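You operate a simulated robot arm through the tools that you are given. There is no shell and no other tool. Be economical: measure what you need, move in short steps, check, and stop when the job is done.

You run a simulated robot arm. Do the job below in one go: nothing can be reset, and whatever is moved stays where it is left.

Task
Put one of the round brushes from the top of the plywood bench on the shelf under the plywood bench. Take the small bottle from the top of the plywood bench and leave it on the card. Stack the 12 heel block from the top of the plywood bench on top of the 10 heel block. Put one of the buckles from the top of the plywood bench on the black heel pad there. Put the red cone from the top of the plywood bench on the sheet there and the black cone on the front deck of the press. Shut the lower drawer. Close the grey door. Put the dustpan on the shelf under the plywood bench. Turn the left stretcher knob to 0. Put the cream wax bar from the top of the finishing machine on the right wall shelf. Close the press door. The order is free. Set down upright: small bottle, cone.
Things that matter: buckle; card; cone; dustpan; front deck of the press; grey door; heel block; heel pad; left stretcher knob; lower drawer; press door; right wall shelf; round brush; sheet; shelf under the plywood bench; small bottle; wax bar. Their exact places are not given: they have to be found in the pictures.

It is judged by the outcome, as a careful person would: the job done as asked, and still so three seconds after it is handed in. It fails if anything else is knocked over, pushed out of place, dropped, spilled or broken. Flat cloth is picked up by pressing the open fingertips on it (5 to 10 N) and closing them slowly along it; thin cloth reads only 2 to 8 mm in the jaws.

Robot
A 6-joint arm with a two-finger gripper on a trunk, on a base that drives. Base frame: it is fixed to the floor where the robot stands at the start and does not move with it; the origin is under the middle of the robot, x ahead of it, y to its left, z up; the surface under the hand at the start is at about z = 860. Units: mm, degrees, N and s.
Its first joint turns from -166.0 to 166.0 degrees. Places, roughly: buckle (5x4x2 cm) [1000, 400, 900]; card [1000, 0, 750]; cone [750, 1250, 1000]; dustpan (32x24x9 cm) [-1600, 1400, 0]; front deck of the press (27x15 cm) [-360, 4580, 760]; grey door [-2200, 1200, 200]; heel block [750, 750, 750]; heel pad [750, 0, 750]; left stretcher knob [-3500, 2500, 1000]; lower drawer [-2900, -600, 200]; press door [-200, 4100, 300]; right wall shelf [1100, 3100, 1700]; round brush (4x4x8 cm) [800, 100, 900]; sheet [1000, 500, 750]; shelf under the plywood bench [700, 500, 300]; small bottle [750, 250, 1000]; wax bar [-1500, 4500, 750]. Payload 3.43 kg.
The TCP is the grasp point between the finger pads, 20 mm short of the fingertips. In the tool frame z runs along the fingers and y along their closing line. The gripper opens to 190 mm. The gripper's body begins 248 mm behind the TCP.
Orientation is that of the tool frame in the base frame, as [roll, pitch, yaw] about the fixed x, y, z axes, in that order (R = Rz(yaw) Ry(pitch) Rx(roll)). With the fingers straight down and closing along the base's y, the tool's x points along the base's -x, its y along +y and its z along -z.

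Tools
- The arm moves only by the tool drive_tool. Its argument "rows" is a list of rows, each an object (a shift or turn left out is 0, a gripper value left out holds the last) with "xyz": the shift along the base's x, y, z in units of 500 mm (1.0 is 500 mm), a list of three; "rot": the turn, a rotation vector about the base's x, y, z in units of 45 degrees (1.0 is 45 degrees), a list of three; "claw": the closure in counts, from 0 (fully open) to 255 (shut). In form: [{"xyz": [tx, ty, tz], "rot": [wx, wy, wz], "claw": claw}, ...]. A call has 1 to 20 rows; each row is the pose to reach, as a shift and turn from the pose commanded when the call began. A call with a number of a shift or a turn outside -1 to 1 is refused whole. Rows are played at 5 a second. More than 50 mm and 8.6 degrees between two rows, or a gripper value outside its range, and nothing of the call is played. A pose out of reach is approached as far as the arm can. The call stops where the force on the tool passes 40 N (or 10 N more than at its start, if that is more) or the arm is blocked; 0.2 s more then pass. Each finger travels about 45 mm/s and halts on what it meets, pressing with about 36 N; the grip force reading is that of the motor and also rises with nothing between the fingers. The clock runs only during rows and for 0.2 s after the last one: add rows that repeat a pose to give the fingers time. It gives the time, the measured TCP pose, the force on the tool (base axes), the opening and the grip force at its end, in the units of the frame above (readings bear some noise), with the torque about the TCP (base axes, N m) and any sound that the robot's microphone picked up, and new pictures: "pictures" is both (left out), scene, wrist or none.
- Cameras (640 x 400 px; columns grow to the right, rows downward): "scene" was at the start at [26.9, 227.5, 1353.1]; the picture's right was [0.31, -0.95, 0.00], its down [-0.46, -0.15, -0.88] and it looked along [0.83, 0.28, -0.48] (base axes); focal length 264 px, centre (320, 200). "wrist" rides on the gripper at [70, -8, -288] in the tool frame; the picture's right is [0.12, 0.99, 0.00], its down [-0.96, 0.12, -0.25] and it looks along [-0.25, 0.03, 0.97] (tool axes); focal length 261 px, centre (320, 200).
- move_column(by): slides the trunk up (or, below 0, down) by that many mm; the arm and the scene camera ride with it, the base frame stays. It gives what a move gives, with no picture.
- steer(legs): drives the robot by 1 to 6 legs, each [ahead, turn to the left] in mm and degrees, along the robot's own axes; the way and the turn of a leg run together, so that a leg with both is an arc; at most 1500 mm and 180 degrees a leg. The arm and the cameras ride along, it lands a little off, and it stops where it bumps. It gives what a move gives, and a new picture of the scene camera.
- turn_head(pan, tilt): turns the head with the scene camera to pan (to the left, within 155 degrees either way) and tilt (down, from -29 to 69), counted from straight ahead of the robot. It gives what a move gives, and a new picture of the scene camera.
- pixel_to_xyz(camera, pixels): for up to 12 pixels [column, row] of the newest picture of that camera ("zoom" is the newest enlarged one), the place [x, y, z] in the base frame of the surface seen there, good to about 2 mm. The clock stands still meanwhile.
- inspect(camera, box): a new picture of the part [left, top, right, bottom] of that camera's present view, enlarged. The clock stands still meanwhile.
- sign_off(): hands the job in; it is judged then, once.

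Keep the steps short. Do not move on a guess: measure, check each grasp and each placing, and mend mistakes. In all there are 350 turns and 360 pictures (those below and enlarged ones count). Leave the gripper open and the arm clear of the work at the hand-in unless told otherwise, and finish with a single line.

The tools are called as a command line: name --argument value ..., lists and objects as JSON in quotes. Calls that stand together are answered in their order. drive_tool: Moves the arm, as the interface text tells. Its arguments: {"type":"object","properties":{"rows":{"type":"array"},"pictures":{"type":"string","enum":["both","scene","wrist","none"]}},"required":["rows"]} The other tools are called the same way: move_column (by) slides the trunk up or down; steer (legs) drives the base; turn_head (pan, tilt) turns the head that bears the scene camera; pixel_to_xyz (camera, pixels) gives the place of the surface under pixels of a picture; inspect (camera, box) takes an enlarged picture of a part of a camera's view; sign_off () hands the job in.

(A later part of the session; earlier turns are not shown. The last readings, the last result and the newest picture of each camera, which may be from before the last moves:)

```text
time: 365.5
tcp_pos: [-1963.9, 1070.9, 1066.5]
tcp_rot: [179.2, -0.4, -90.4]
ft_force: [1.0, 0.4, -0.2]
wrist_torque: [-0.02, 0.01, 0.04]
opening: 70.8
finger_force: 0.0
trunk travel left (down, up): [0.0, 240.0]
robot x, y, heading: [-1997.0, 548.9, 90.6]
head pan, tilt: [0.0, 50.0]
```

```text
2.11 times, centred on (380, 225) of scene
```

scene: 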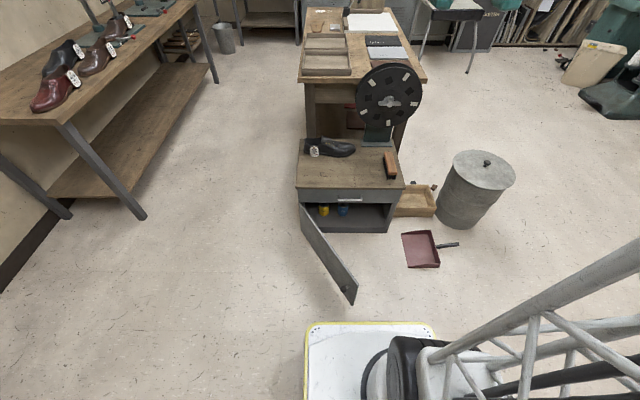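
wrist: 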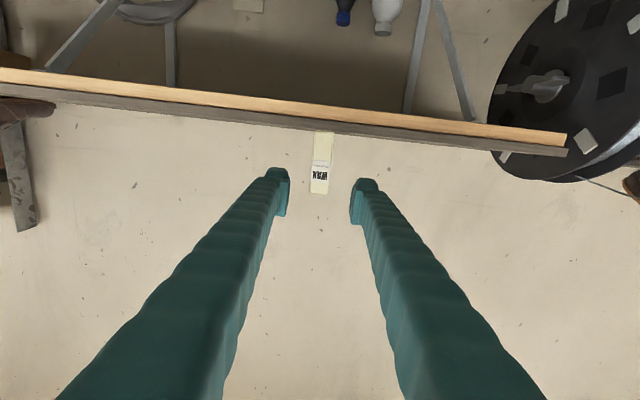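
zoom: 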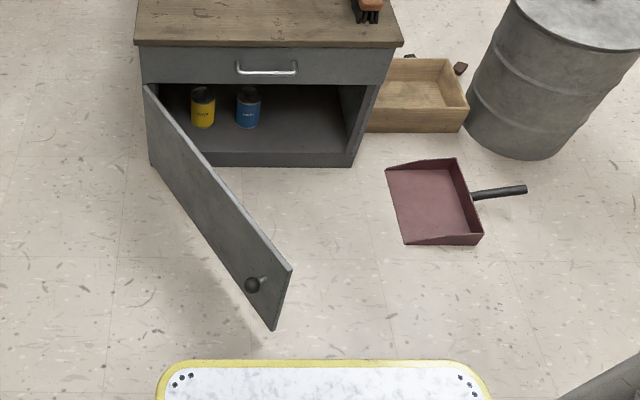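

Door outer face from (−2305, 1435) to (−2041, 1019), top z 316, knob near its free end. Moving the closed fingertips over to its outer (left) side and down.

drive_tool --rows '[{"xyz": [-0.08, 0.015, -0.02], "claw": 255}, {"xyz": [-0.16, 0.03, -0.05]}, {"xyz": [-0.24, 0.045, -0.08]}, {"xyz": [-0.32, 0.06, -0.1]}, {"xyz": [-0.4, 0.075, -0.14]}, {"xyz": [-0.452, 0.088, -0.2]}, {"xyz": [-0.452, 0.088, -0.29]}, {"xyz": [-0.452, 0.088, -0.38]}, {"xyz": [-0.452, 0.088, -0.47]}, {"xyz": [-0.452, 0.088, -0.56]}, {"xyz": [-0.452, 0.088, -0.65]}, {"xyz": [-0.452, 0.088, -0.74]}, {"xyz": [-0.452, 0.088, -0.83]}, {"xyz": [-0.452, 0.088, -0.92]}, {"xyz": [-0.452, 0.088, -1.0]}, {"xyz": [-0.452, 0.088, -1.0]}]' --pictures "scene"

```text
time: 368.9
tcp_pos: [-2191.9, 1115.3, 565.7]
tcp_rot: [179.2, -0.4, -90.3]
ft_force: [-0.3, 0.6, 0.0]
wrist_torque: [0.01, -0.03, 0.01]
opening: 0.2
finger_force: 34.3
trunk travel left (down, up): [0.0, 240.0]
robot x, y, heading: [-1995.5, 553.2, 90.4]
head pan, tilt: [0.0, 50.0]
```

scene: 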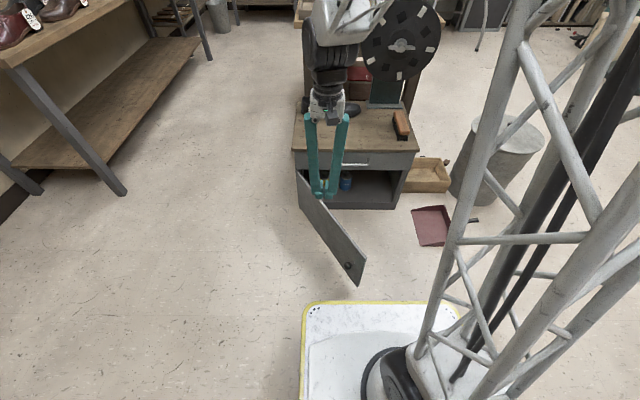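

drive_tool --rows '[{"xyz": [0, 0, -0.09]}, {"xyz": [0, 0, -0.18]}, {"xyz": [0, 0, -0.27]}, {"xyz": [0, 0, -0.36]}, {"xyz": [0, 0, -0.45]}, {"xyz": [0, 0, -0.53]}, {"xyz": [0, 0, -0.55]}, {"xyz": [0, 0, -0.55]}]' --pictures "scene"

```text
time: 370.7
tcp_pos: [-2189.5, 1113.3, 289.3]
tcp_rot: [179.2, -0.3, -90.4]
ft_force: [-0.1, -0.1, -0.3]
wrist_torque: [-0.01, 0.0, 0.02]
opening: 0.0
finger_force: 33.9
trunk travel left (down, up): [0.0, 240.0]
robot x, y, heading: [-1998.7, 546.5, 90.8]
head pan, tilt: [0.0, 50.0]
```

scene: 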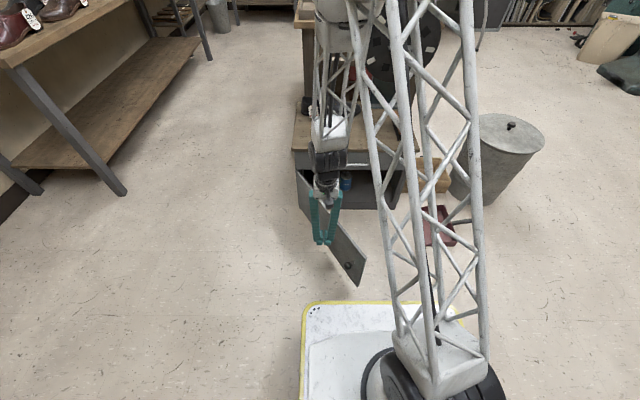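

In place beside the door. Sweeping it shut along its arc.

drive_tool --rows '[{"xyz": [0.04, 0.04, 0]}, {"xyz": [0.086, 0.088, 0]}, {"xyz": [0.15, 0.12, 0]}, {"xyz": [0.218, 0.156, 0]}, {"xyz": [0.27, 0.192, 0]}, {"xyz": [0.32, 0.23, 0]}, {"xyz": [0.362, 0.275, 0]}, {"xyz": [0.404, 0.322, 0]}, {"xyz": [0.44, 0.376, 0]}, {"xyz": [0.476, 0.432, 0]}, {"xyz": [0.5, 0.48, 0]}, {"xyz": [0.522, 0.53, 0]}, {"xyz": [0.522, 0.53, 0]}]' --pictures "scene"

```text
time: 373.5
tcp_pos: [-1929.2, 1379.2, 290.9]
tcp_rot: [179.2, -0.4, -90.5]
ft_force: [-0.2, -0.4, 0.2]
wrist_torque: [0.0, 0.0, 0.03]
opening: 0.0
finger_force: 34.3
trunk travel left (down, up): [0.0, 240.0]
robot x, y, heading: [-1997.7, 548.9, 90.6]
head pan, tilt: [0.0, 50.0]
```

scene: 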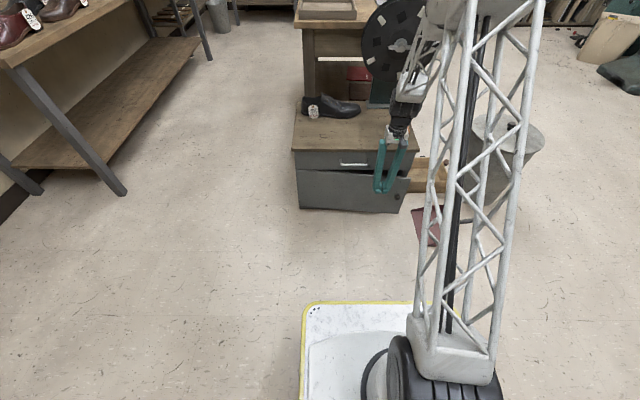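

Nearly shut. Pressing the last bit until it meets the frame.

drive_tool --rows '[{"xyz": [0.01, 0.04, 0]}, {"xyz": [0.015, 0.07, 0]}, {"xyz": [0.015, 0.09, 0]}, {"xyz": [0.015, 0.105, 0]}, {"xyz": [0.015, 0.12, 0]}, {"xyz": [0.015, 0.135, 0]}, {"xyz": [0.015, 0.15, 0]}]' --pictures "scene"

```text
time: 374.9
tcp_pos: [-1921.6, 1436.1, 288.0]
tcp_rot: [179.2, -0.9, -90.4]
ft_force: [0.0, -7.8, 2.1]
wrist_torque: [1.18, 0.1, 0.27]
opening: 0.4
finger_force: 34.2
trunk travel left (down, up): [0.0, 240.0]
robot x, y, heading: [-1999.5, 549.4, 90.5]
head pan, tilt: [0.0, 50.0]
stopped in row 6: the force on the tool passed its limit at 54 N (the readings are from after the stop); the commanded pose is now the measured one
```

scene: 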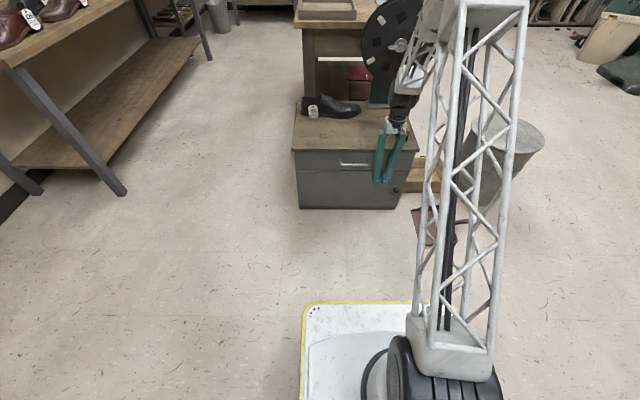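

drive_tool --rows '[{"xyz": [0, -0.06, 0]}, {"xyz": [0, -0.14, 0]}, {"xyz": [0, -0.22, 0]}, {"xyz": [0, -0.28, 0]}]' --pictures "scene"

inspect --camera "scene" --box '[280, 80, 440, 230]'

pixel_to_xyz --camera "scene" --pixels '[[310, 190], [340, 190], [390, 195], [395, 185], [350, 162], [310, 162], [400, 190], [395, 165], [403, 200]]'

```text
time: 375.9
tcp_pos: [-1922.9, 1297.5, 289.4]
tcp_rot: [179.2, -0.9, -90.4]
ft_force: [0.1, -0.7, -0.4]
wrist_torque: [0.0, 0.01, 0.03]
opening: 0.1
finger_force: 34.2
trunk travel left (down, up): [0.0, 240.0]
robot x, y, heading: [-1998.7, 548.3, 90.6]
head pan, tilt: [0.0, 50.0]
```

scene: 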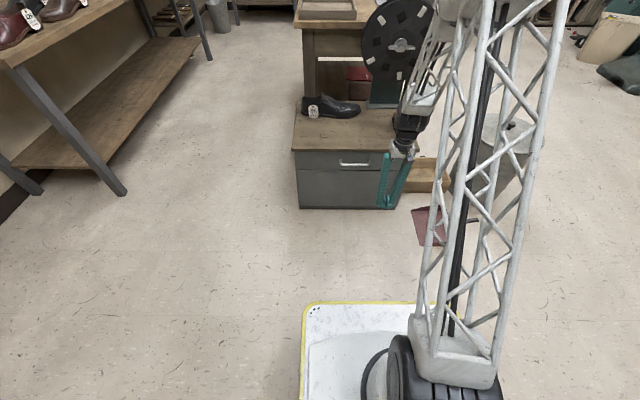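

```text
2.67 times, centred on (360, 155) of scene
```

zoom: 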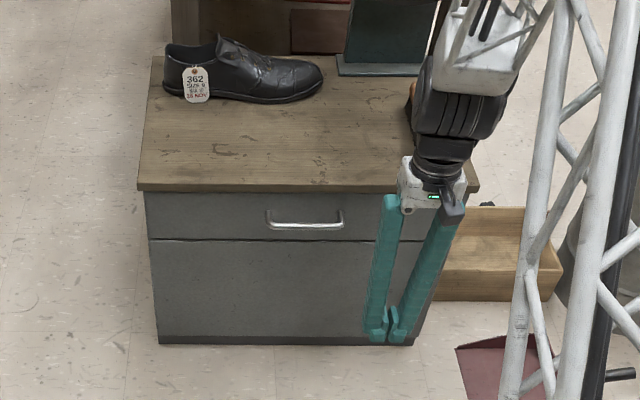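

```text
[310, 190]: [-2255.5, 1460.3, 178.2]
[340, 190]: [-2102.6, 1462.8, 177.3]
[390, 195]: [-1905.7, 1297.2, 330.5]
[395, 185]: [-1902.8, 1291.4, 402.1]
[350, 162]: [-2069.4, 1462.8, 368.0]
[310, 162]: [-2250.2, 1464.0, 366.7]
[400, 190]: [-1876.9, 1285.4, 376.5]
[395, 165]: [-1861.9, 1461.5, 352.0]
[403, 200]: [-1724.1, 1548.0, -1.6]
```

The grey door is flush with the drawer face (y≈1462). Raising the arm and turning toward the shoe cabinet's drawers.

drive_tool --rows '[{"xyz": [0, -0.04, 0.08]}, {"xyz": [0, -0.08, 0.17]}, {"xyz": [0, -0.12, 0.25]}, {"xyz": [0, -0.16, 0.33]}, {"xyz": [0, -0.2, 0.41]}, {"xyz": [0, -0.24, 0.49]}, {"xyz": [0, -0.28, 0.57]}, {"xyz": [0, -0.32, 0.65]}, {"xyz": [0, -0.36, 0.73]}, {"xyz": [0, -0.4, 0.81]}]' --pictures "none"

steer --legs '[[0, 134]]'

turn_head --pan 0 --tilt 35

```text
time: 378.1
tcp_pos: [-1923.5, 1098.8, 693.3]
tcp_rot: [179.3, -0.8, -90.4]
ft_force: [1.0, 0.2, -1.5]
wrist_torque: [-0.17, 0.04, -0.01]
opening: 0.1
finger_force: 34.2
trunk travel left (down, up): [0.0, 240.0]
robot x, y, heading: [-1997.6, 546.3, 90.5]
head pan, tilt: [0.0, 50.0]
```

```text
time: 384.2
tcp_pos: [-2457.6, 237.2, 694.1]
tcp_rot: [179.1, -0.8, 41.9]
ft_force: [-0.5, 0.1, -0.1]
wrist_torque: [0.01, -0.04, 0.01]
opening: 0.2
finger_force: 34.5
trunk travel left (down, up): [0.0, 240.0]
robot x, y, heading: [-2000.9, 550.3, -137.1]
head pan, tilt: [0.0, 50.0]
```

scene: 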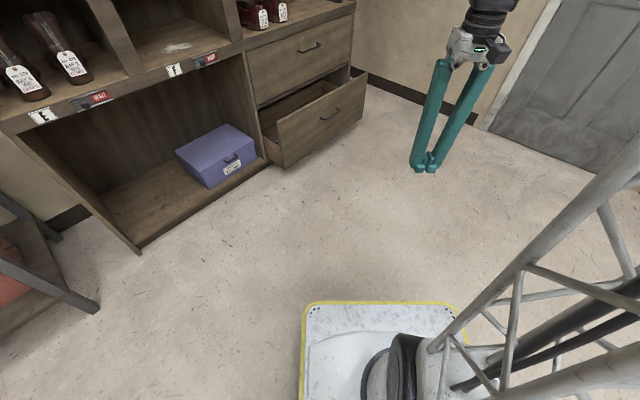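

```text
time: 385.0
tcp_pos: [-2456.4, 236.1, 694.3]
tcp_rot: [179.1, -0.9, 41.8]
ft_force: [0.3, 0.6, -0.3]
wrist_torque: [0.01, 0.01, 0.02]
opening: 0.0
finger_force: 34.3
trunk travel left (down, up): [0.0, 240.0]
robot x, y, heading: [-2000.3, 549.2, -136.8]
head pan, tilt: [0.0, 35.0]
```

scene: 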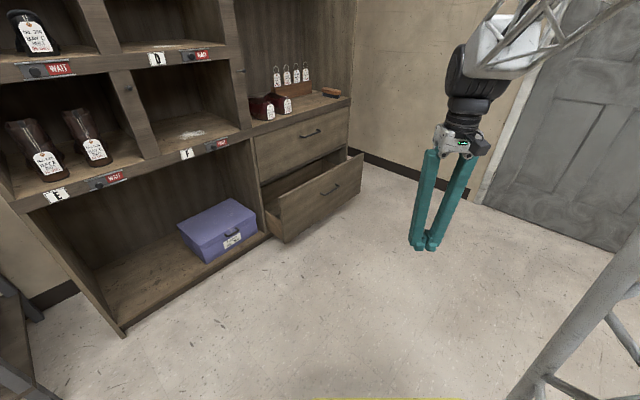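

pixel_to_xyz --camera "scene" --pixels '[[282, 205], [362, 160], [287, 240], [358, 190], [322, 195], [330, 188], [265, 185], [260, 170], [345, 150], [300, 160], [335, 185]]'

inspect --camera "scene" --box '[230, 90, 390, 260]'

```text
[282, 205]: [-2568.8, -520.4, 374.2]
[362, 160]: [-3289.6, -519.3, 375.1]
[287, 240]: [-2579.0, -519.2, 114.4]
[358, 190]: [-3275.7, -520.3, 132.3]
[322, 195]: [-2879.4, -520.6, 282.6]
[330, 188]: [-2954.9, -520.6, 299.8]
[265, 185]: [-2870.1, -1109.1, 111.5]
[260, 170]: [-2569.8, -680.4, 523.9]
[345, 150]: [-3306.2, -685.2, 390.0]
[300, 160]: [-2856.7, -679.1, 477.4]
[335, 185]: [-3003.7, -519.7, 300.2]
```

```text
2.35 times, centred on (310, 175) of scene
```

zoom: 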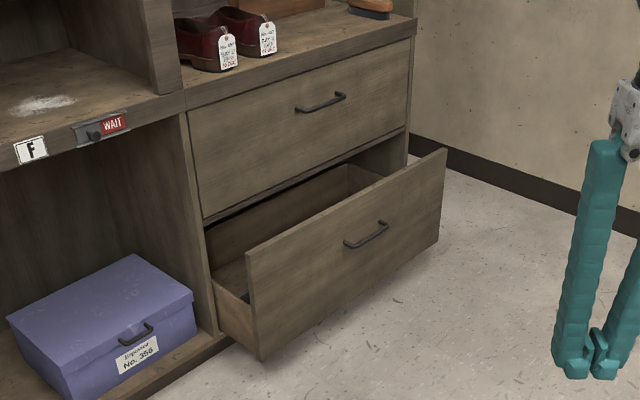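

Drawer face at y −520 (closed plane ≈ −680), x −2570…−3290, z 114–375. Driving to about (−2770, 150) facing −y.

steer --legs '[[0, -15.6], [868, 0], [0, 62.5]]'

turn_head --pan 0 --tilt 40

```text
time: 393.4
tcp_pos: [-2864.2, -398.0, 694.5]
tcp_rot: [179.1, -0.8, 88.3]
ft_force: [0.1, 0.4, 0.6]
wrist_torque: [-0.02, 0.0, -0.02]
opening: 0.0
finger_force: 33.7
trunk travel left (down, up): [0.0, 240.0]
robot x, y, heading: [-2774.7, 149.1, -90.4]
head pan, tilt: [0.0, 35.0]
```

scene: 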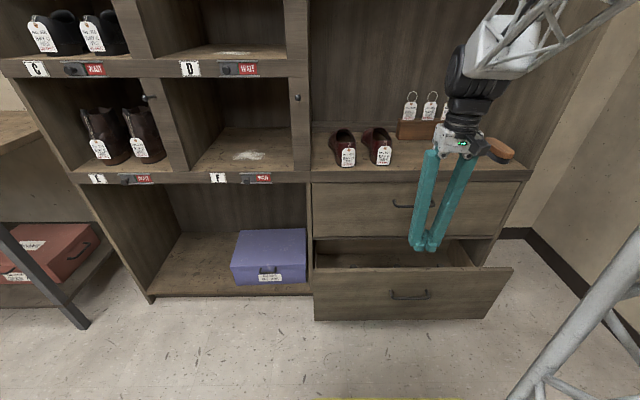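

```text
time: 394.1
tcp_pos: [-2865.1, -398.4, 694.4]
tcp_rot: [179.2, -0.8, 88.3]
ft_force: [-0.2, -0.4, -0.7]
wrist_torque: [-0.01, 0.03, 0.01]
opening: 0.1
finger_force: 33.8
trunk travel left (down, up): [0.0, 240.0]
robot x, y, heading: [-2778.0, 149.7, -90.8]
head pan, tilt: [0.0, 40.0]
```

scene: 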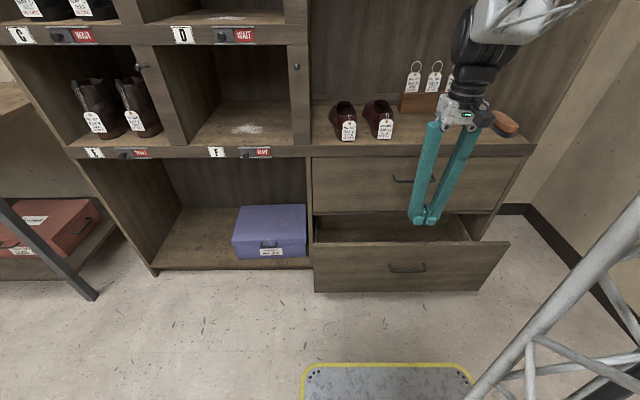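

I'll tilt the tool 45° forward so only the fingertips meet the drawer face (clear of handles and shoes), then push.

drive_tool --rows '[{"xyz": [0, 0.02, -0.06], "rot": [-0.17, 0, 0]}, {"xyz": [0, 0.02, -0.14], "rot": [-0.34, 0, 0]}, {"xyz": [0, 0.02, -0.22], "rot": [-0.51, 0, 0]}, {"xyz": [0, 0.01, -0.3], "rot": [-0.68, 0, 0]}, {"xyz": [0, -0.02, -0.38], "rot": [-0.85, 0, 0]}, {"xyz": [0, -0.05, -0.46], "rot": [-1, 0, 0]}, {"xyz": [0, -0.08, -0.54], "rot": [-1, 0, 0]}, {"xyz": [0, -0.1, -0.62], "rot": [-1, 0, 0]}, {"xyz": [0, -0.1, -0.668], "rot": [-1, 0, 0]}, {"xyz": [0, -0.1, -0.668], "rot": [-1, 0, 0]}]' --pictures "scene"

```text
time: 396.3
tcp_pos: [-2898.9, -642.0, 453.4]
tcp_rot: [177.6, 43.9, 87.7]
ft_force: [-0.6, -0.2, 0.5]
wrist_torque: [0.01, -0.07, 0.01]
opening: 0.0
finger_force: 34.3
out of reach, approached as far as the arm can: row 4, 5, 6, 7, 8, 9, 10
trunk travel left (down, up): [0.0, 240.0]
robot x, y, heading: [-2773.9, 149.6, -90.9]
head pan, tilt: [0.0, 40.0]
```

scene: 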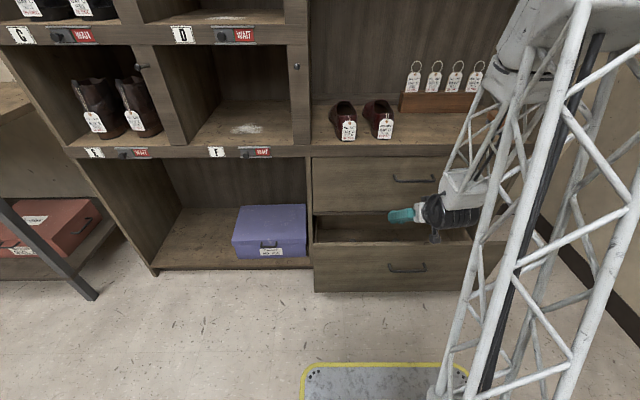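

The arm, out of reach, drifted over the drawer but touched nothing. Backing the robot 250 mm straight takes it out.

steer --legs '[[-260, 0]]'

drive_tool --rows '[{"xyz": [0, 0, -0.04]}, {"xyz": [0.03, 0, -0.1]}, {"xyz": [0.06, 0, -0.16]}, {"xyz": [0.06, 0, -0.18]}, {"xyz": [0.06, 0, -0.18]}]' --pictures "scene"

```text
time: 398.1
tcp_pos: [-2895.2, -381.7, 453.7]
tcp_rot: [177.4, 43.9, 87.7]
ft_force: [0.7, 0.4, 0.3]
wrist_torque: [0.0, 0.0, -0.03]
opening: 0.1
finger_force: 34.0
trunk travel left (down, up): [0.0, 240.0]
robot x, y, heading: [-2769.9, 407.0, -90.5]
head pan, tilt: [0.0, 40.0]
```

scene: 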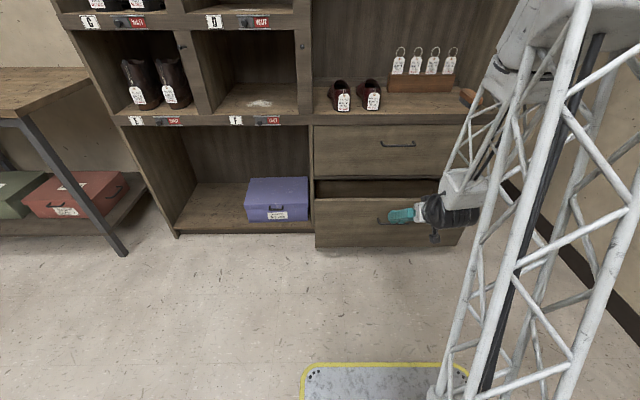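

```text
time: 399.4
tcp_pos: [-2854.7, -398.5, 381.3]
tcp_rot: [173.3, 42.7, 83.9]
ft_force: [-0.1, 0.5, -0.4]
wrist_torque: [-0.01, -0.01, 0.01]
opening: 0.1
finger_force: 33.9
out of reach, approached as far as the arm can: row 1, 2, 3, 4, 5
trunk travel left (down, up): [0.0, 240.0]
robot x, y, heading: [-2771.5, 410.2, -90.9]
head pan, tilt: [0.0, 40.0]
```

scene: 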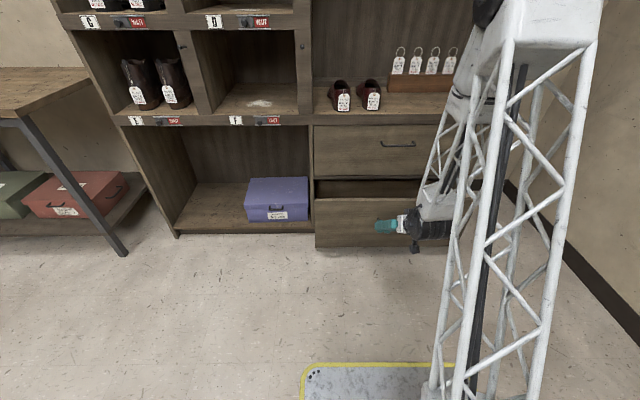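

drive_tool --rows '[{"xyz": [0, -0.08, 0]}, {"xyz": [0, -0.14, -0.02]}, {"xyz": [0, -0.17, -0.05]}, {"xyz": [0, -0.17, -0.05]}]' --pictures "scene"

inspect --camera "scene" --box '[300, 110, 480, 270]'

```text
time: 400.4
tcp_pos: [-2853.6, -484.2, 356.6]
tcp_rot: [173.2, 42.6, 83.9]
ft_force: [-0.6, 0.0, -0.1]
wrist_torque: [-0.02, 0.01, 0.03]
opening: 0.0
finger_force: 33.9
trunk travel left (down, up): [0.0, 240.0]
robot x, y, heading: [-2770.6, 408.8, -90.7]
head pan, tilt: [0.0, 40.0]
```

scene: 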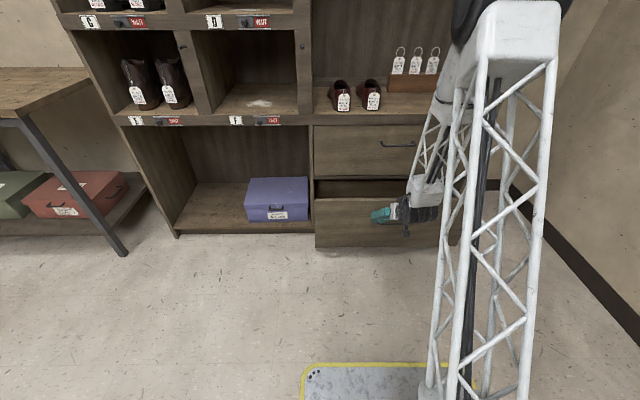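

```text
2.50 times, centred on (390, 190) of scene
```

zoom: 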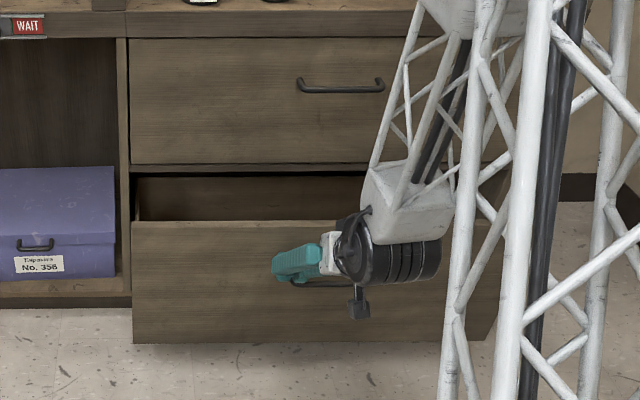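

Fingertips at the face. Pushing in −y gently.

drive_tool --rows '[{"xyz": [0, -0.04, 0]}, {"xyz": [0, -0.08, 0]}, {"xyz": [0, -0.12, 0]}, {"xyz": [0, -0.16, 0]}, {"xyz": [0, -0.2, 0]}, {"xyz": [0, -0.24, 0]}, {"xyz": [0, -0.28, 0]}, {"xyz": [0, -0.31, 0]}, {"xyz": [0, -0.31, 0]}]' --pictures "scene"

```text
time: 402.4
tcp_pos: [-2853.5, -640.2, 357.0]
tcp_rot: [173.3, 42.7, 83.9]
ft_force: [-0.7, 0.1, -0.6]
wrist_torque: [-0.02, 0.0, -0.02]
opening: 0.2
finger_force: 33.8
trunk travel left (down, up): [0.0, 240.0]
robot x, y, heading: [-2774.1, 410.0, -90.9]
head pan, tilt: [0.0, 40.0]
```

scene: 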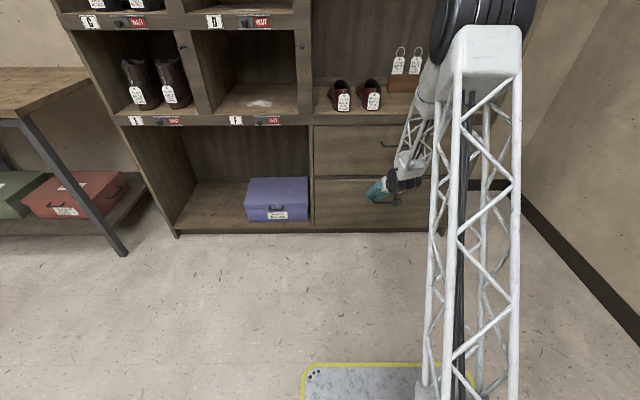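

drive_tool --rows '[{"xyz": [0, -0.015, 0]}, {"xyz": [0, -0.03, 0]}, {"xyz": [0, -0.045, 0]}, {"xyz": [0, -0.06, 0]}, {"xyz": [0, -0.075, 0]}]' --pictures "scene"

pixel_to_xyz --camera "scene" --pixels '[[330, 200], [350, 215], [330, 150], [360, 165], [320, 190]]'

inspect --camera "scene" --box '[290, 110, 460, 240]'

```text
time: 403.1
tcp_pos: [-2852.9, -653.8, 355.9]
tcp_rot: [173.4, 42.3, 84.0]
ft_force: [0.8, 5.9, 3.3]
wrist_torque: [-0.08, 0.0, 0.09]
opening: 0.1
finger_force: 34.2
trunk travel left (down, up): [0.0, 240.0]
robot x, y, heading: [-2771.3, 408.3, -90.7]
head pan, tilt: [0.0, 40.0]
stopped in row 3: the force on the tool passed its limit at 55 N (the readings are from after the stop); the commanded pose is now the measured one
```

scene: 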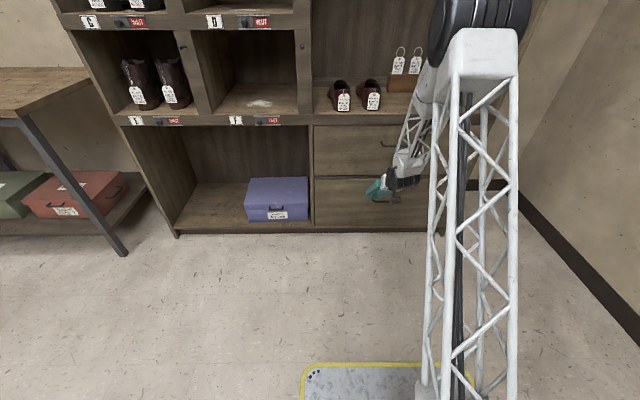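

```text
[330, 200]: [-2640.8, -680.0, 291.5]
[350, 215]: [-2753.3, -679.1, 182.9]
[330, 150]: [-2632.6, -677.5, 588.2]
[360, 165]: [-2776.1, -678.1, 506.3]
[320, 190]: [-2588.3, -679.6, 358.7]
```

```text
3.08 times, centred on (375, 175) of scene
```

zoom: 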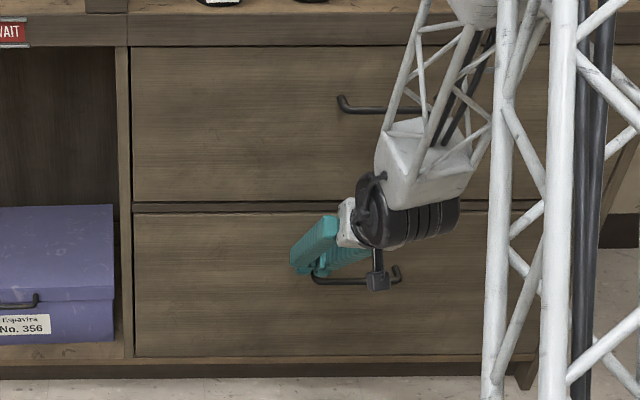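

Drawer face is flush at y −680. Backing off, raising the arm, and turning north toward the stretchers.

steer --legs '[[-300, 0]]'

drive_tool --rows '[{"xyz": [0, 0, 0.08]}, {"xyz": [0, 0, 0.16]}, {"xyz": [0, 0.02, 0.25]}, {"xyz": [0, 0.06, 0.33], "rot": [0.17, 0, 0]}, {"xyz": [0, 0.1, 0.41], "rot": [0.34, 0, 0]}, {"xyz": [0, 0.14, 0.49], "rot": [0.51, 0, 0]}, {"xyz": [0, 0.18, 0.57], "rot": [0.68, 0, 0]}, {"xyz": [0, 0.22, 0.65], "rot": [0.85, 0, 0]}, {"xyz": [0, 0.26, 0.73], "rot": [0.95, 0, 0]}, {"xyz": [0, 0.3, 0.81], "rot": [0.95, 0, 0]}, {"xyz": [0, 0.36, 0.88], "rot": [0.95, 0, 0]}, {"xyz": [0, 0.44, 0.9], "rot": [0.95, 0, 0]}, {"xyz": [0, 0.53, 0.9], "rot": [0.95, 0, 0]}, {"xyz": [0, 0.62, 0.9], "rot": [0.95, 0, 0]}]' --pictures "none"

move_column --by 150

steer --legs '[[0, -179]]'

turn_head --pan 25 --tilt 25

```text
time: 405.1
tcp_pos: [-2850.4, -352.4, 356.4]
tcp_rot: [173.3, 42.3, 83.9]
ft_force: [-0.6, 0.7, 0.1]
wrist_torque: [-0.03, -0.02, 0.01]
opening: 0.1
finger_force: 34.5
trunk travel left (down, up): [0.0, 240.0]
robot x, y, heading: [-2767.4, 710.1, -90.8]
head pan, tilt: [0.0, 40.0]
```

scene: 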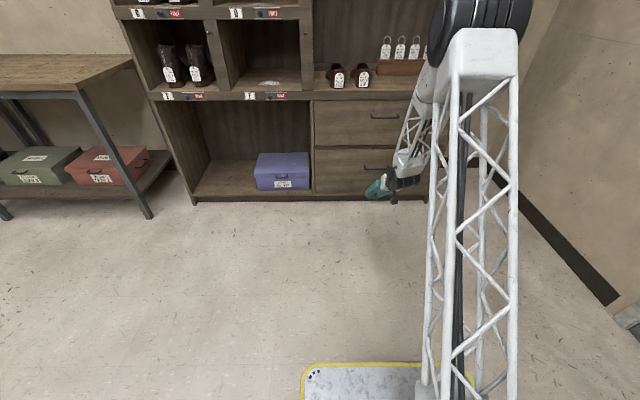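

```text
time: 408.1
tcp_pos: [-2849.2, -43.0, 805.1]
tcp_rot: [177.6, -0.5, 85.5]
ft_force: [-0.1, -0.6, -0.7]
wrist_torque: [0.17, -0.01, 0.0]
opening: 0.0
finger_force: 34.2
out of reach, approached as far as the arm can: row 4
trunk travel left (down, up): [0.0, 240.0]
robot x, y, heading: [-2768.3, 712.8, -90.5]
head pan, tilt: [0.0, 40.0]
```

```text
time: 409.9
tcp_pos: [-2849.5, -42.5, 955.8]
tcp_rot: [177.5, -0.3, 85.4]
ft_force: [-0.6, 0.2, -0.3]
wrist_torque: [-0.03, -0.04, 0.03]
opening: 0.0
finger_force: 34.8
trunk travel left (down, up): [-150.0, 90.0]
robot x, y, heading: [-2765.4, 710.5, -90.5]
head pan, tilt: [0.0, 40.0]
```

```text
time: 417.8
tcp_pos: [-2739.6, 1466.7, 955.9]
tcp_rot: [177.5, -0.3, -90.4]
ft_force: [0.4, -0.1, 0.0]
wrist_torque: [0.05, -0.01, 0.01]
opening: 0.1
finger_force: 34.5
trunk travel left (down, up): [-150.0, 90.0]
robot x, y, heading: [-2768.4, 708.8, 93.3]
head pan, tilt: [0.0, 40.0]
```

scene: 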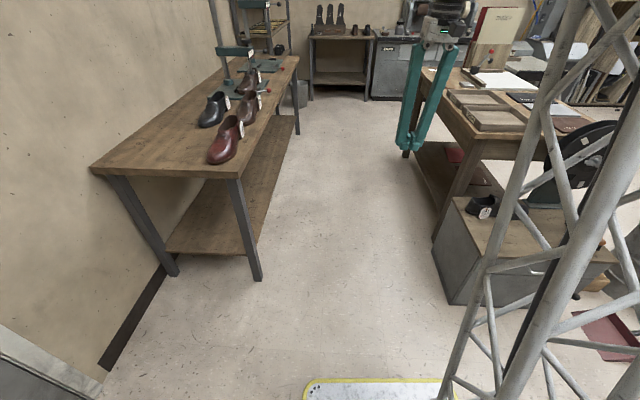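

```text
time: 418.7
tcp_pos: [-2740.0, 1466.6, 956.3]
tcp_rot: [177.5, -0.3, -90.4]
ft_force: [0.1, 0.5, 0.1]
wrist_torque: [0.0, 0.02, -0.03]
opening: 0.2
finger_force: 34.3
trunk travel left (down, up): [-150.0, 90.0]
robot x, y, heading: [-2771.4, 709.5, 93.1]
head pan, tilt: [25.0, 25.0]
```

scene: 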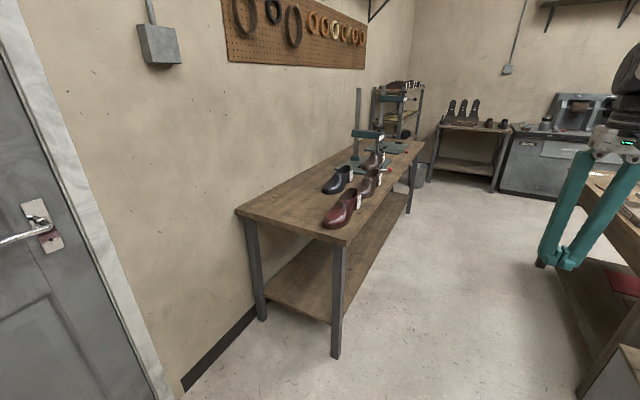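

pixel_to_xyz --camera "scene" --pixels '[[336, 350], [345, 243], [410, 210], [360, 140], [388, 120], [390, 170], [365, 185], [425, 145], [575, 285]]'

inspect --camera "scene" --box '[310, 70, 450, 200]'

```text
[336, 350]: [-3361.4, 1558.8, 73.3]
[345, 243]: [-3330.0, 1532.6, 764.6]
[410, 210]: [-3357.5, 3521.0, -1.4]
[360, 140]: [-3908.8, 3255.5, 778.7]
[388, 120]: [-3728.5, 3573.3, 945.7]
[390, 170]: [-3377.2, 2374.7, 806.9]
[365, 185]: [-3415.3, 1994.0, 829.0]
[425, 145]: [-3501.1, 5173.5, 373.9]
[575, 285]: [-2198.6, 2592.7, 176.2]
```

```text
3.08 times, centred on (380, 135) of scene
```

zoom: 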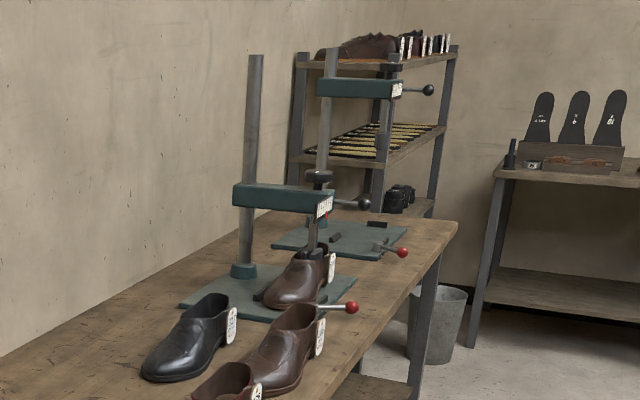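

West table front edge x≈−3330. The left stretcher (seen from its front) is the nearer one, y≈2500. Driving alongside and turning to face it.

steer --legs '[[0, -3.1], [860, 0], [860, 0], [0, 90]]'

turn_head --pan 0 --tilt 20

```text
time: 431.4
tcp_pos: [-3519.4, 2613.8, 955.9]
tcp_rot: [178.2, -0.1, -10.5]
ft_force: [0.1, 0.2, 0.3]
wrist_torque: [-0.01, 0.0, 0.0]
opening: 0.0
finger_force: 34.2
trunk travel left (down, up): [-150.0, 90.0]
robot x, y, heading: [-2779.0, 2446.8, 173.2]
head pan, tilt: [25.0, 25.0]
stopped in leg 4: the force on the tool passed its limit at 84 N (the readings are from after the stop); the commanded pose is now the measured one
```

scene: 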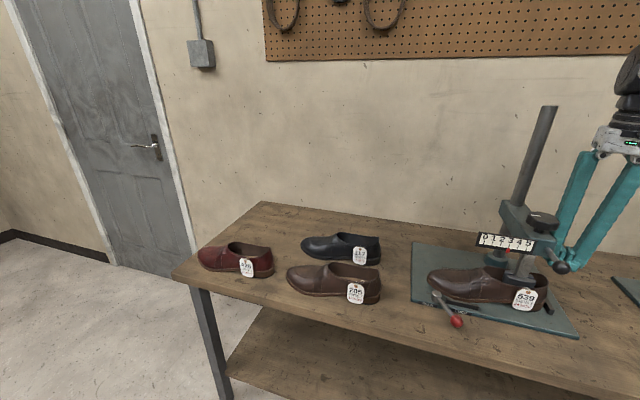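

```text
time: 432.3
tcp_pos: [-3519.5, 2613.8, 954.8]
tcp_rot: [178.2, -0.1, -10.5]
ft_force: [1.1, 1.4, -0.2]
wrist_torque: [-0.11, 0.06, -0.01]
opening: 0.2
finger_force: 34.7
trunk travel left (down, up): [-150.0, 90.0]
robot x, y, heading: [-2778.4, 2443.4, 173.3]
head pan, tilt: [0.0, 20.0]
```

scene: 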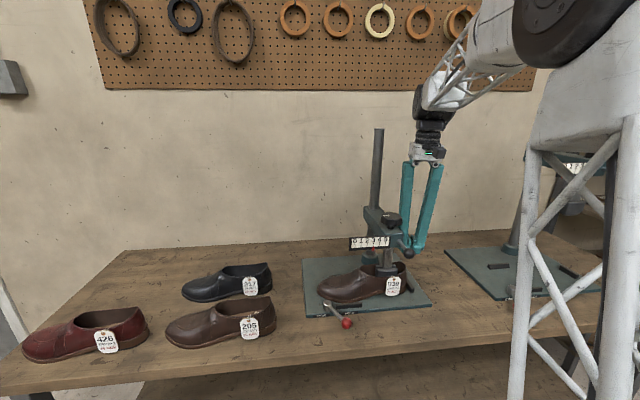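

The arm met the stretcher while turning; I must back off at once by turning right.

steer --legs '[[0, -15]]'

inspect --camera "scene" --box '[200, 120, 480, 350]'

```text
time: 433.7
tcp_pos: [-3449.0, 2800.3, 955.9]
tcp_rot: [178.2, -0.3, -25.7]
ft_force: [-0.3, -0.5, 0.4]
wrist_torque: [0.0, -0.01, 0.0]
opening: 0.0
finger_force: 34.4
trunk travel left (down, up): [-150.0, 90.0]
robot x, y, heading: [-2778.7, 2447.3, 157.9]
head pan, tilt: [0.0, 20.0]
```

scene: 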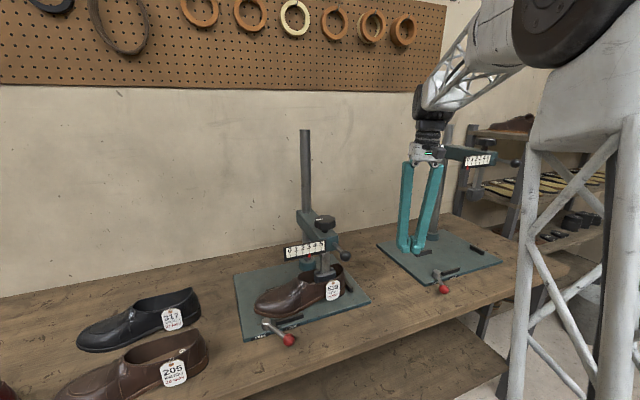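

```text
1.74 times, centred on (340, 235) of scene
```

zoom: 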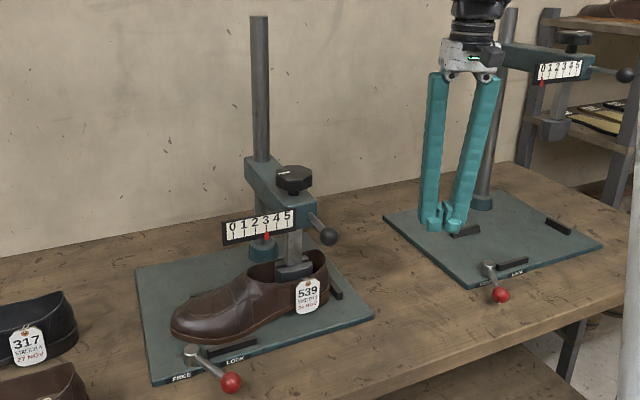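

Stretcher looks undisturbed (pointer still at 3). Raising and drawing the arm in.

drive_tool --rows '[{"xyz": [0, 0, 0.09]}, {"xyz": [0, 0, 0.18]}, {"xyz": [0, 0, 0.27]}, {"xyz": [0, 0, 0.36]}, {"xyz": [0, 0, 0.45]}, {"xyz": [0.05, -0.03, 0.52]}, {"xyz": [0.12, -0.06, 0.55]}, {"xyz": [0.2, -0.1, 0.55]}, {"xyz": [0.28, -0.14, 0.55]}, {"xyz": [0.36, -0.18, 0.55]}, {"xyz": [0.44, -0.22, 0.55]}, {"xyz": [0.52, -0.26, 0.55]}, {"xyz": [0.52, -0.26, 0.55]}]' --pictures "none"

steer --legs '[[0, 22]]'

turn_head --pan -5 --tilt 30

```text
time: 436.5
tcp_pos: [-3187.8, 2672.7, 1231.5]
tcp_rot: [178.2, -0.2, -25.7]
ft_force: [0.3, 0.6, -0.2]
wrist_torque: [0.02, 0.07, -0.02]
opening: 0.0
finger_force: 33.8
trunk travel left (down, up): [-150.0, 90.0]
robot x, y, heading: [-2779.9, 2443.9, 158.2]
head pan, tilt: [0.0, 20.0]
```

```text
time: 438.1
tcp_pos: [-3245.2, 2501.9, 1230.7]
tcp_rot: [178.1, -0.1, -3.5]
ft_force: [0.3, 0.0, 0.5]
wrist_torque: [0.04, 0.0, -0.01]
opening: 0.0
finger_force: 34.4
trunk travel left (down, up): [-150.0, 90.0]
robot x, y, heading: [-2781.3, 2444.3, -179.9]
head pan, tilt: [0.0, 20.0]
```

scene: 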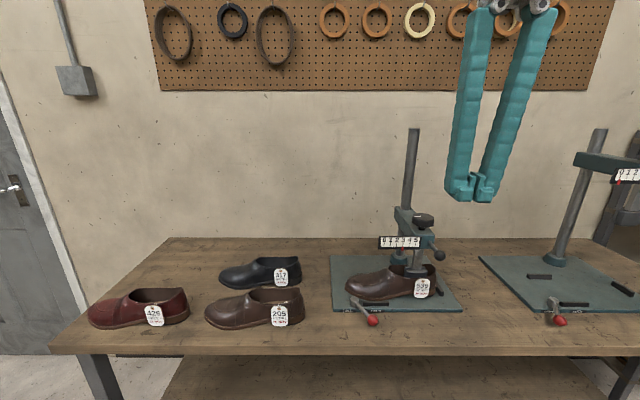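

```text
time: 438.8
tcp_pos: [-3244.4, 2501.8, 1231.6]
tcp_rot: [178.1, -0.2, -3.5]
ft_force: [-0.3, -1.3, -0.4]
wrist_torque: [0.01, 0.0, 0.01]
opening: 0.0
finger_force: 34.2
trunk travel left (down, up): [-150.0, 90.0]
robot x, y, heading: [-2781.6, 2447.9, -179.8]
head pan, tilt: [-5.0, 30.0]
```

scene: 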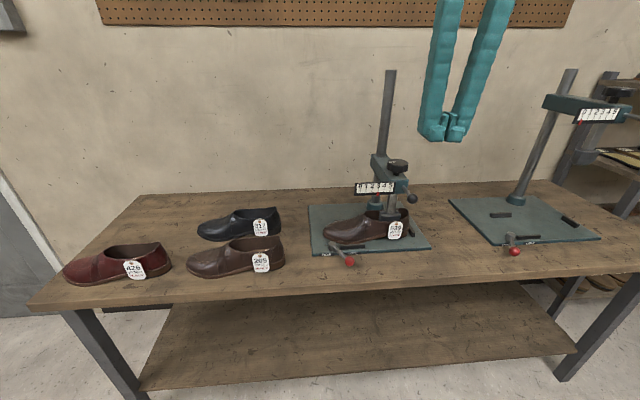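

inspect --camera "scene" --box '[340, 140, 440, 215]'

pixel_to_xyz --camera "scene" --pixels '[[397, 161], [397, 165], [390, 165], [404, 166], [397, 172], [411, 199], [375, 188], [405, 182], [386, 120]]'

```text
5.33 times, centred on (390, 178) of scene
```

zoom: 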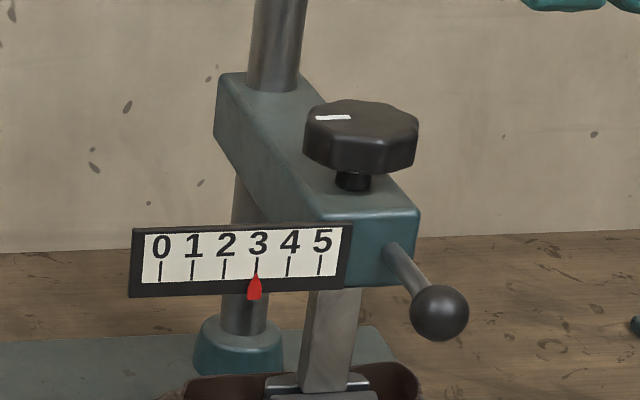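

```text
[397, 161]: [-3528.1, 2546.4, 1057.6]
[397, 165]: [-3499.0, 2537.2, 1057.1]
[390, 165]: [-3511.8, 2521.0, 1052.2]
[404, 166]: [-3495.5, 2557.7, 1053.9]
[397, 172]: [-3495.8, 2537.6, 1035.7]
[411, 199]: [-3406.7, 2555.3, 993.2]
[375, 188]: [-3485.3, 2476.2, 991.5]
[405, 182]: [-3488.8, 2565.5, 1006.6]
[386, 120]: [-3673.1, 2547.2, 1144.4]
```

Knob centre ≈ (−3523, 2540), top z 1057; pointer reads 3. Moving above it with the jaws open, levelling the tool.

drive_tool --rows '[{"xyz": [-0.09, 0.015, 0.03], "rot": [0.042, 0, 0.078], "claw": 140}, {"xyz": [-0.18, 0.03, 0.03], "rot": [0.042, 0, 0.078]}, {"xyz": [-0.27, 0.045, 0.03], "rot": [0.042, 0, 0.078]}, {"xyz": [-0.36, 0.055, 0.03], "rot": [0.042, 0, 0.078]}, {"xyz": [-0.45, 0.065, 0.0], "rot": [0.042, 0, 0.078]}, {"xyz": [-0.52, 0.076, -0.03], "rot": [0.042, 0, 0.078]}, {"xyz": [-0.558, 0.076, -0.06], "rot": [0.042, 0, 0.078]}, {"xyz": [-0.558, 0.076, -0.1], "rot": [0.042, 0, 0.078]}, {"xyz": [-0.558, 0.076, -0.1], "rot": [0.042, 0, 0.078]}]' --pictures "wrist"

inspect --camera "wrist" --box '[240, 120, 400, 260]'

```text
time: 440.8
tcp_pos: [-3525.2, 2539.8, 1180.1]
tcp_rot: [-179.9, -0.1, 0.0]
ft_force: [-0.4, 0.6, 0.2]
wrist_torque: [0.0, 0.0, 0.02]
opening: 85.9
finger_force: 0.1
trunk travel left (down, up): [-150.0, 90.0]
robot x, y, heading: [-2777.6, 2442.6, -179.9]
head pan, tilt: [-5.0, 30.0]
```

wrist: 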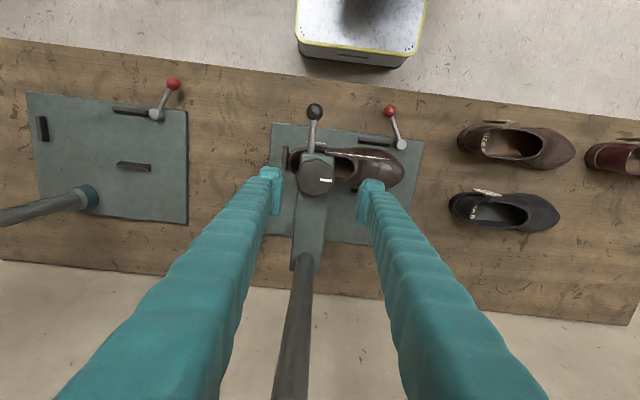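

```text
2.86 times, centred on (320, 190) of wrist
```

zoom: 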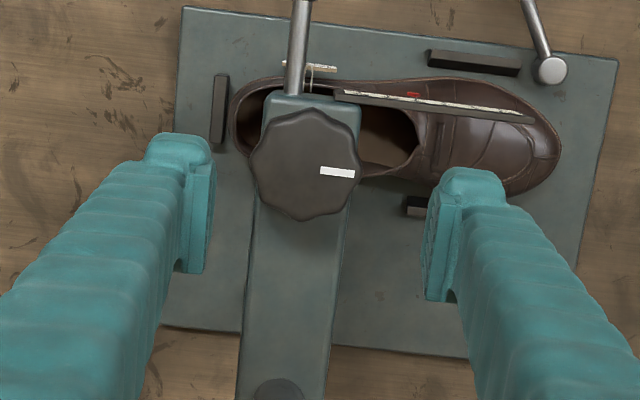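

pixel_to_xyz --camera "zoom" --pixels '[[305, 165], [255, 165], [358, 165], [305, 115], [305, 215], [412, 96], [345, 92], [530, 118]]'

```text
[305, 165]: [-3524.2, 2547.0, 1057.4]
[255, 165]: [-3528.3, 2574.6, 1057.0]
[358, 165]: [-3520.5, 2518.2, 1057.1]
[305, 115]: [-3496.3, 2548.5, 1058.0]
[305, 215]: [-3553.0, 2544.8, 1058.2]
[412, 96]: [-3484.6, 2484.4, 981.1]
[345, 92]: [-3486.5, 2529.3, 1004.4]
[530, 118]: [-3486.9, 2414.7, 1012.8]
```

Descending onto the knob and gripping.

drive_tool --rows '[{"xyz": [0.001, 0.013, -0.08]}, {"xyz": [0.001, 0.013, -0.16]}, {"xyz": [0.001, 0.013, -0.22]}, {"xyz": [0.001, 0.013, -0.257]}, {"xyz": [0.001, 0.013, -0.257]}, {"xyz": [0.001, 0.013, -0.257], "claw": 255}, {"xyz": [0.001, 0.013, -0.257]}, {"xyz": [0.001, 0.013, -0.257]}, {"xyz": [0.001, 0.013, -0.257]}, {"xyz": [0.001, 0.013, -0.257]}, {"xyz": [0.001, 0.013, -0.257]}]' --pictures "wrist"

drive_tool --rows '[{"rot": [0, 0, 0.1]}, {"rot": [0, 0, 0.2]}, {"rot": [0, 0, 0.3]}, {"rot": [0, 0, 0.4]}, {"rot": [0, 0, 0.5]}, {"rot": [0, 0, 0.5]}]' --pictures "both"

inspect --camera "scene" --box '[340, 140, 440, 215]'

```text
time: 443.2
tcp_pos: [-3522.7, 2547.5, 1051.7]
tcp_rot: [-179.9, -0.2, -0.1]
ft_force: [1.9, -3.5, -1.7]
wrist_torque: [-0.07, -0.08, 0.01]
opening: 60.9
finger_force: 45.5
trunk travel left (down, up): [-150.0, 90.0]
robot x, y, heading: [-2780.4, 2442.3, -179.8]
head pan, tilt: [-5.0, 30.0]
```

wrist: 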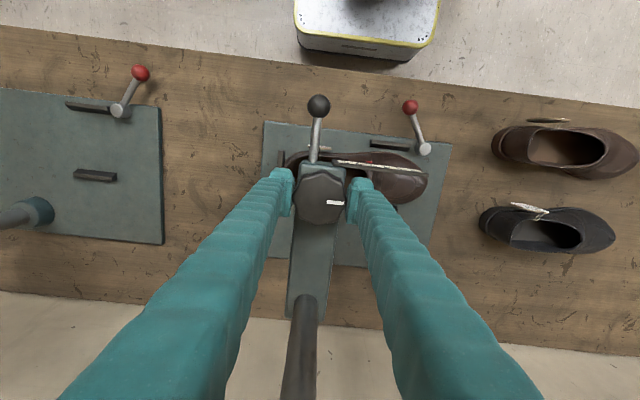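

```text
time: 444.6
tcp_pos: [-3523.1, 2549.6, 1053.1]
tcp_rot: [-179.9, -0.2, 22.5]
ft_force: [6.2, 17.9, -11.3]
wrist_torque: [0.19, -0.23, 0.02]
opening: 60.5
finger_force: 45.3
trunk travel left (down, up): [-150.0, 90.0]
robot x, y, heading: [-2777.7, 2444.6, -179.7]
head pan, tilt: [-5.0, 30.0]
```

scene: 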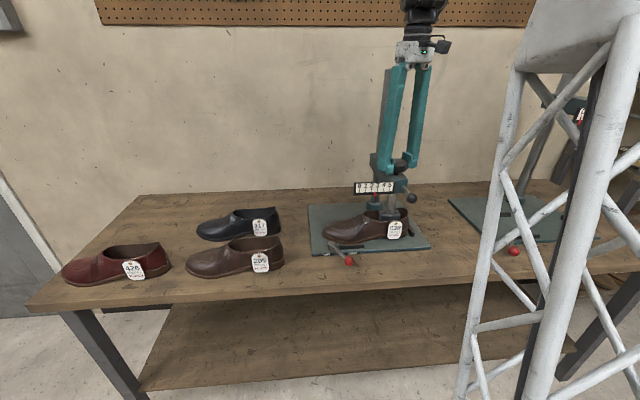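
wrist: 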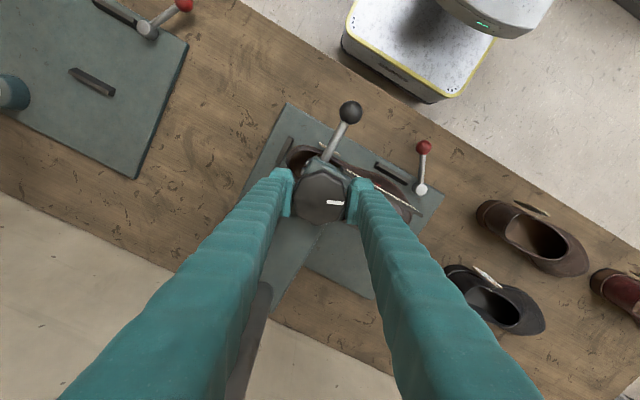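

```text
5.33 times, centred on (390, 178) of scene
```

zoom: 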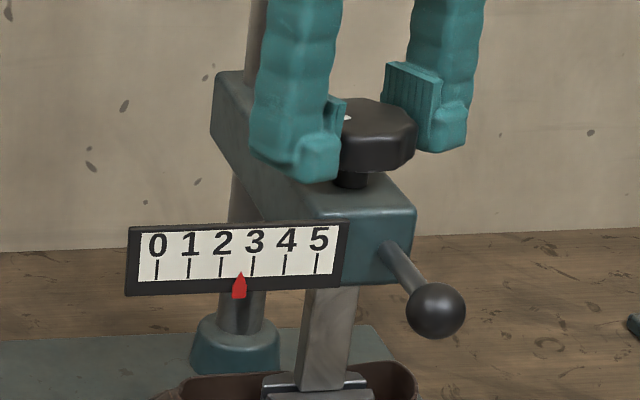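

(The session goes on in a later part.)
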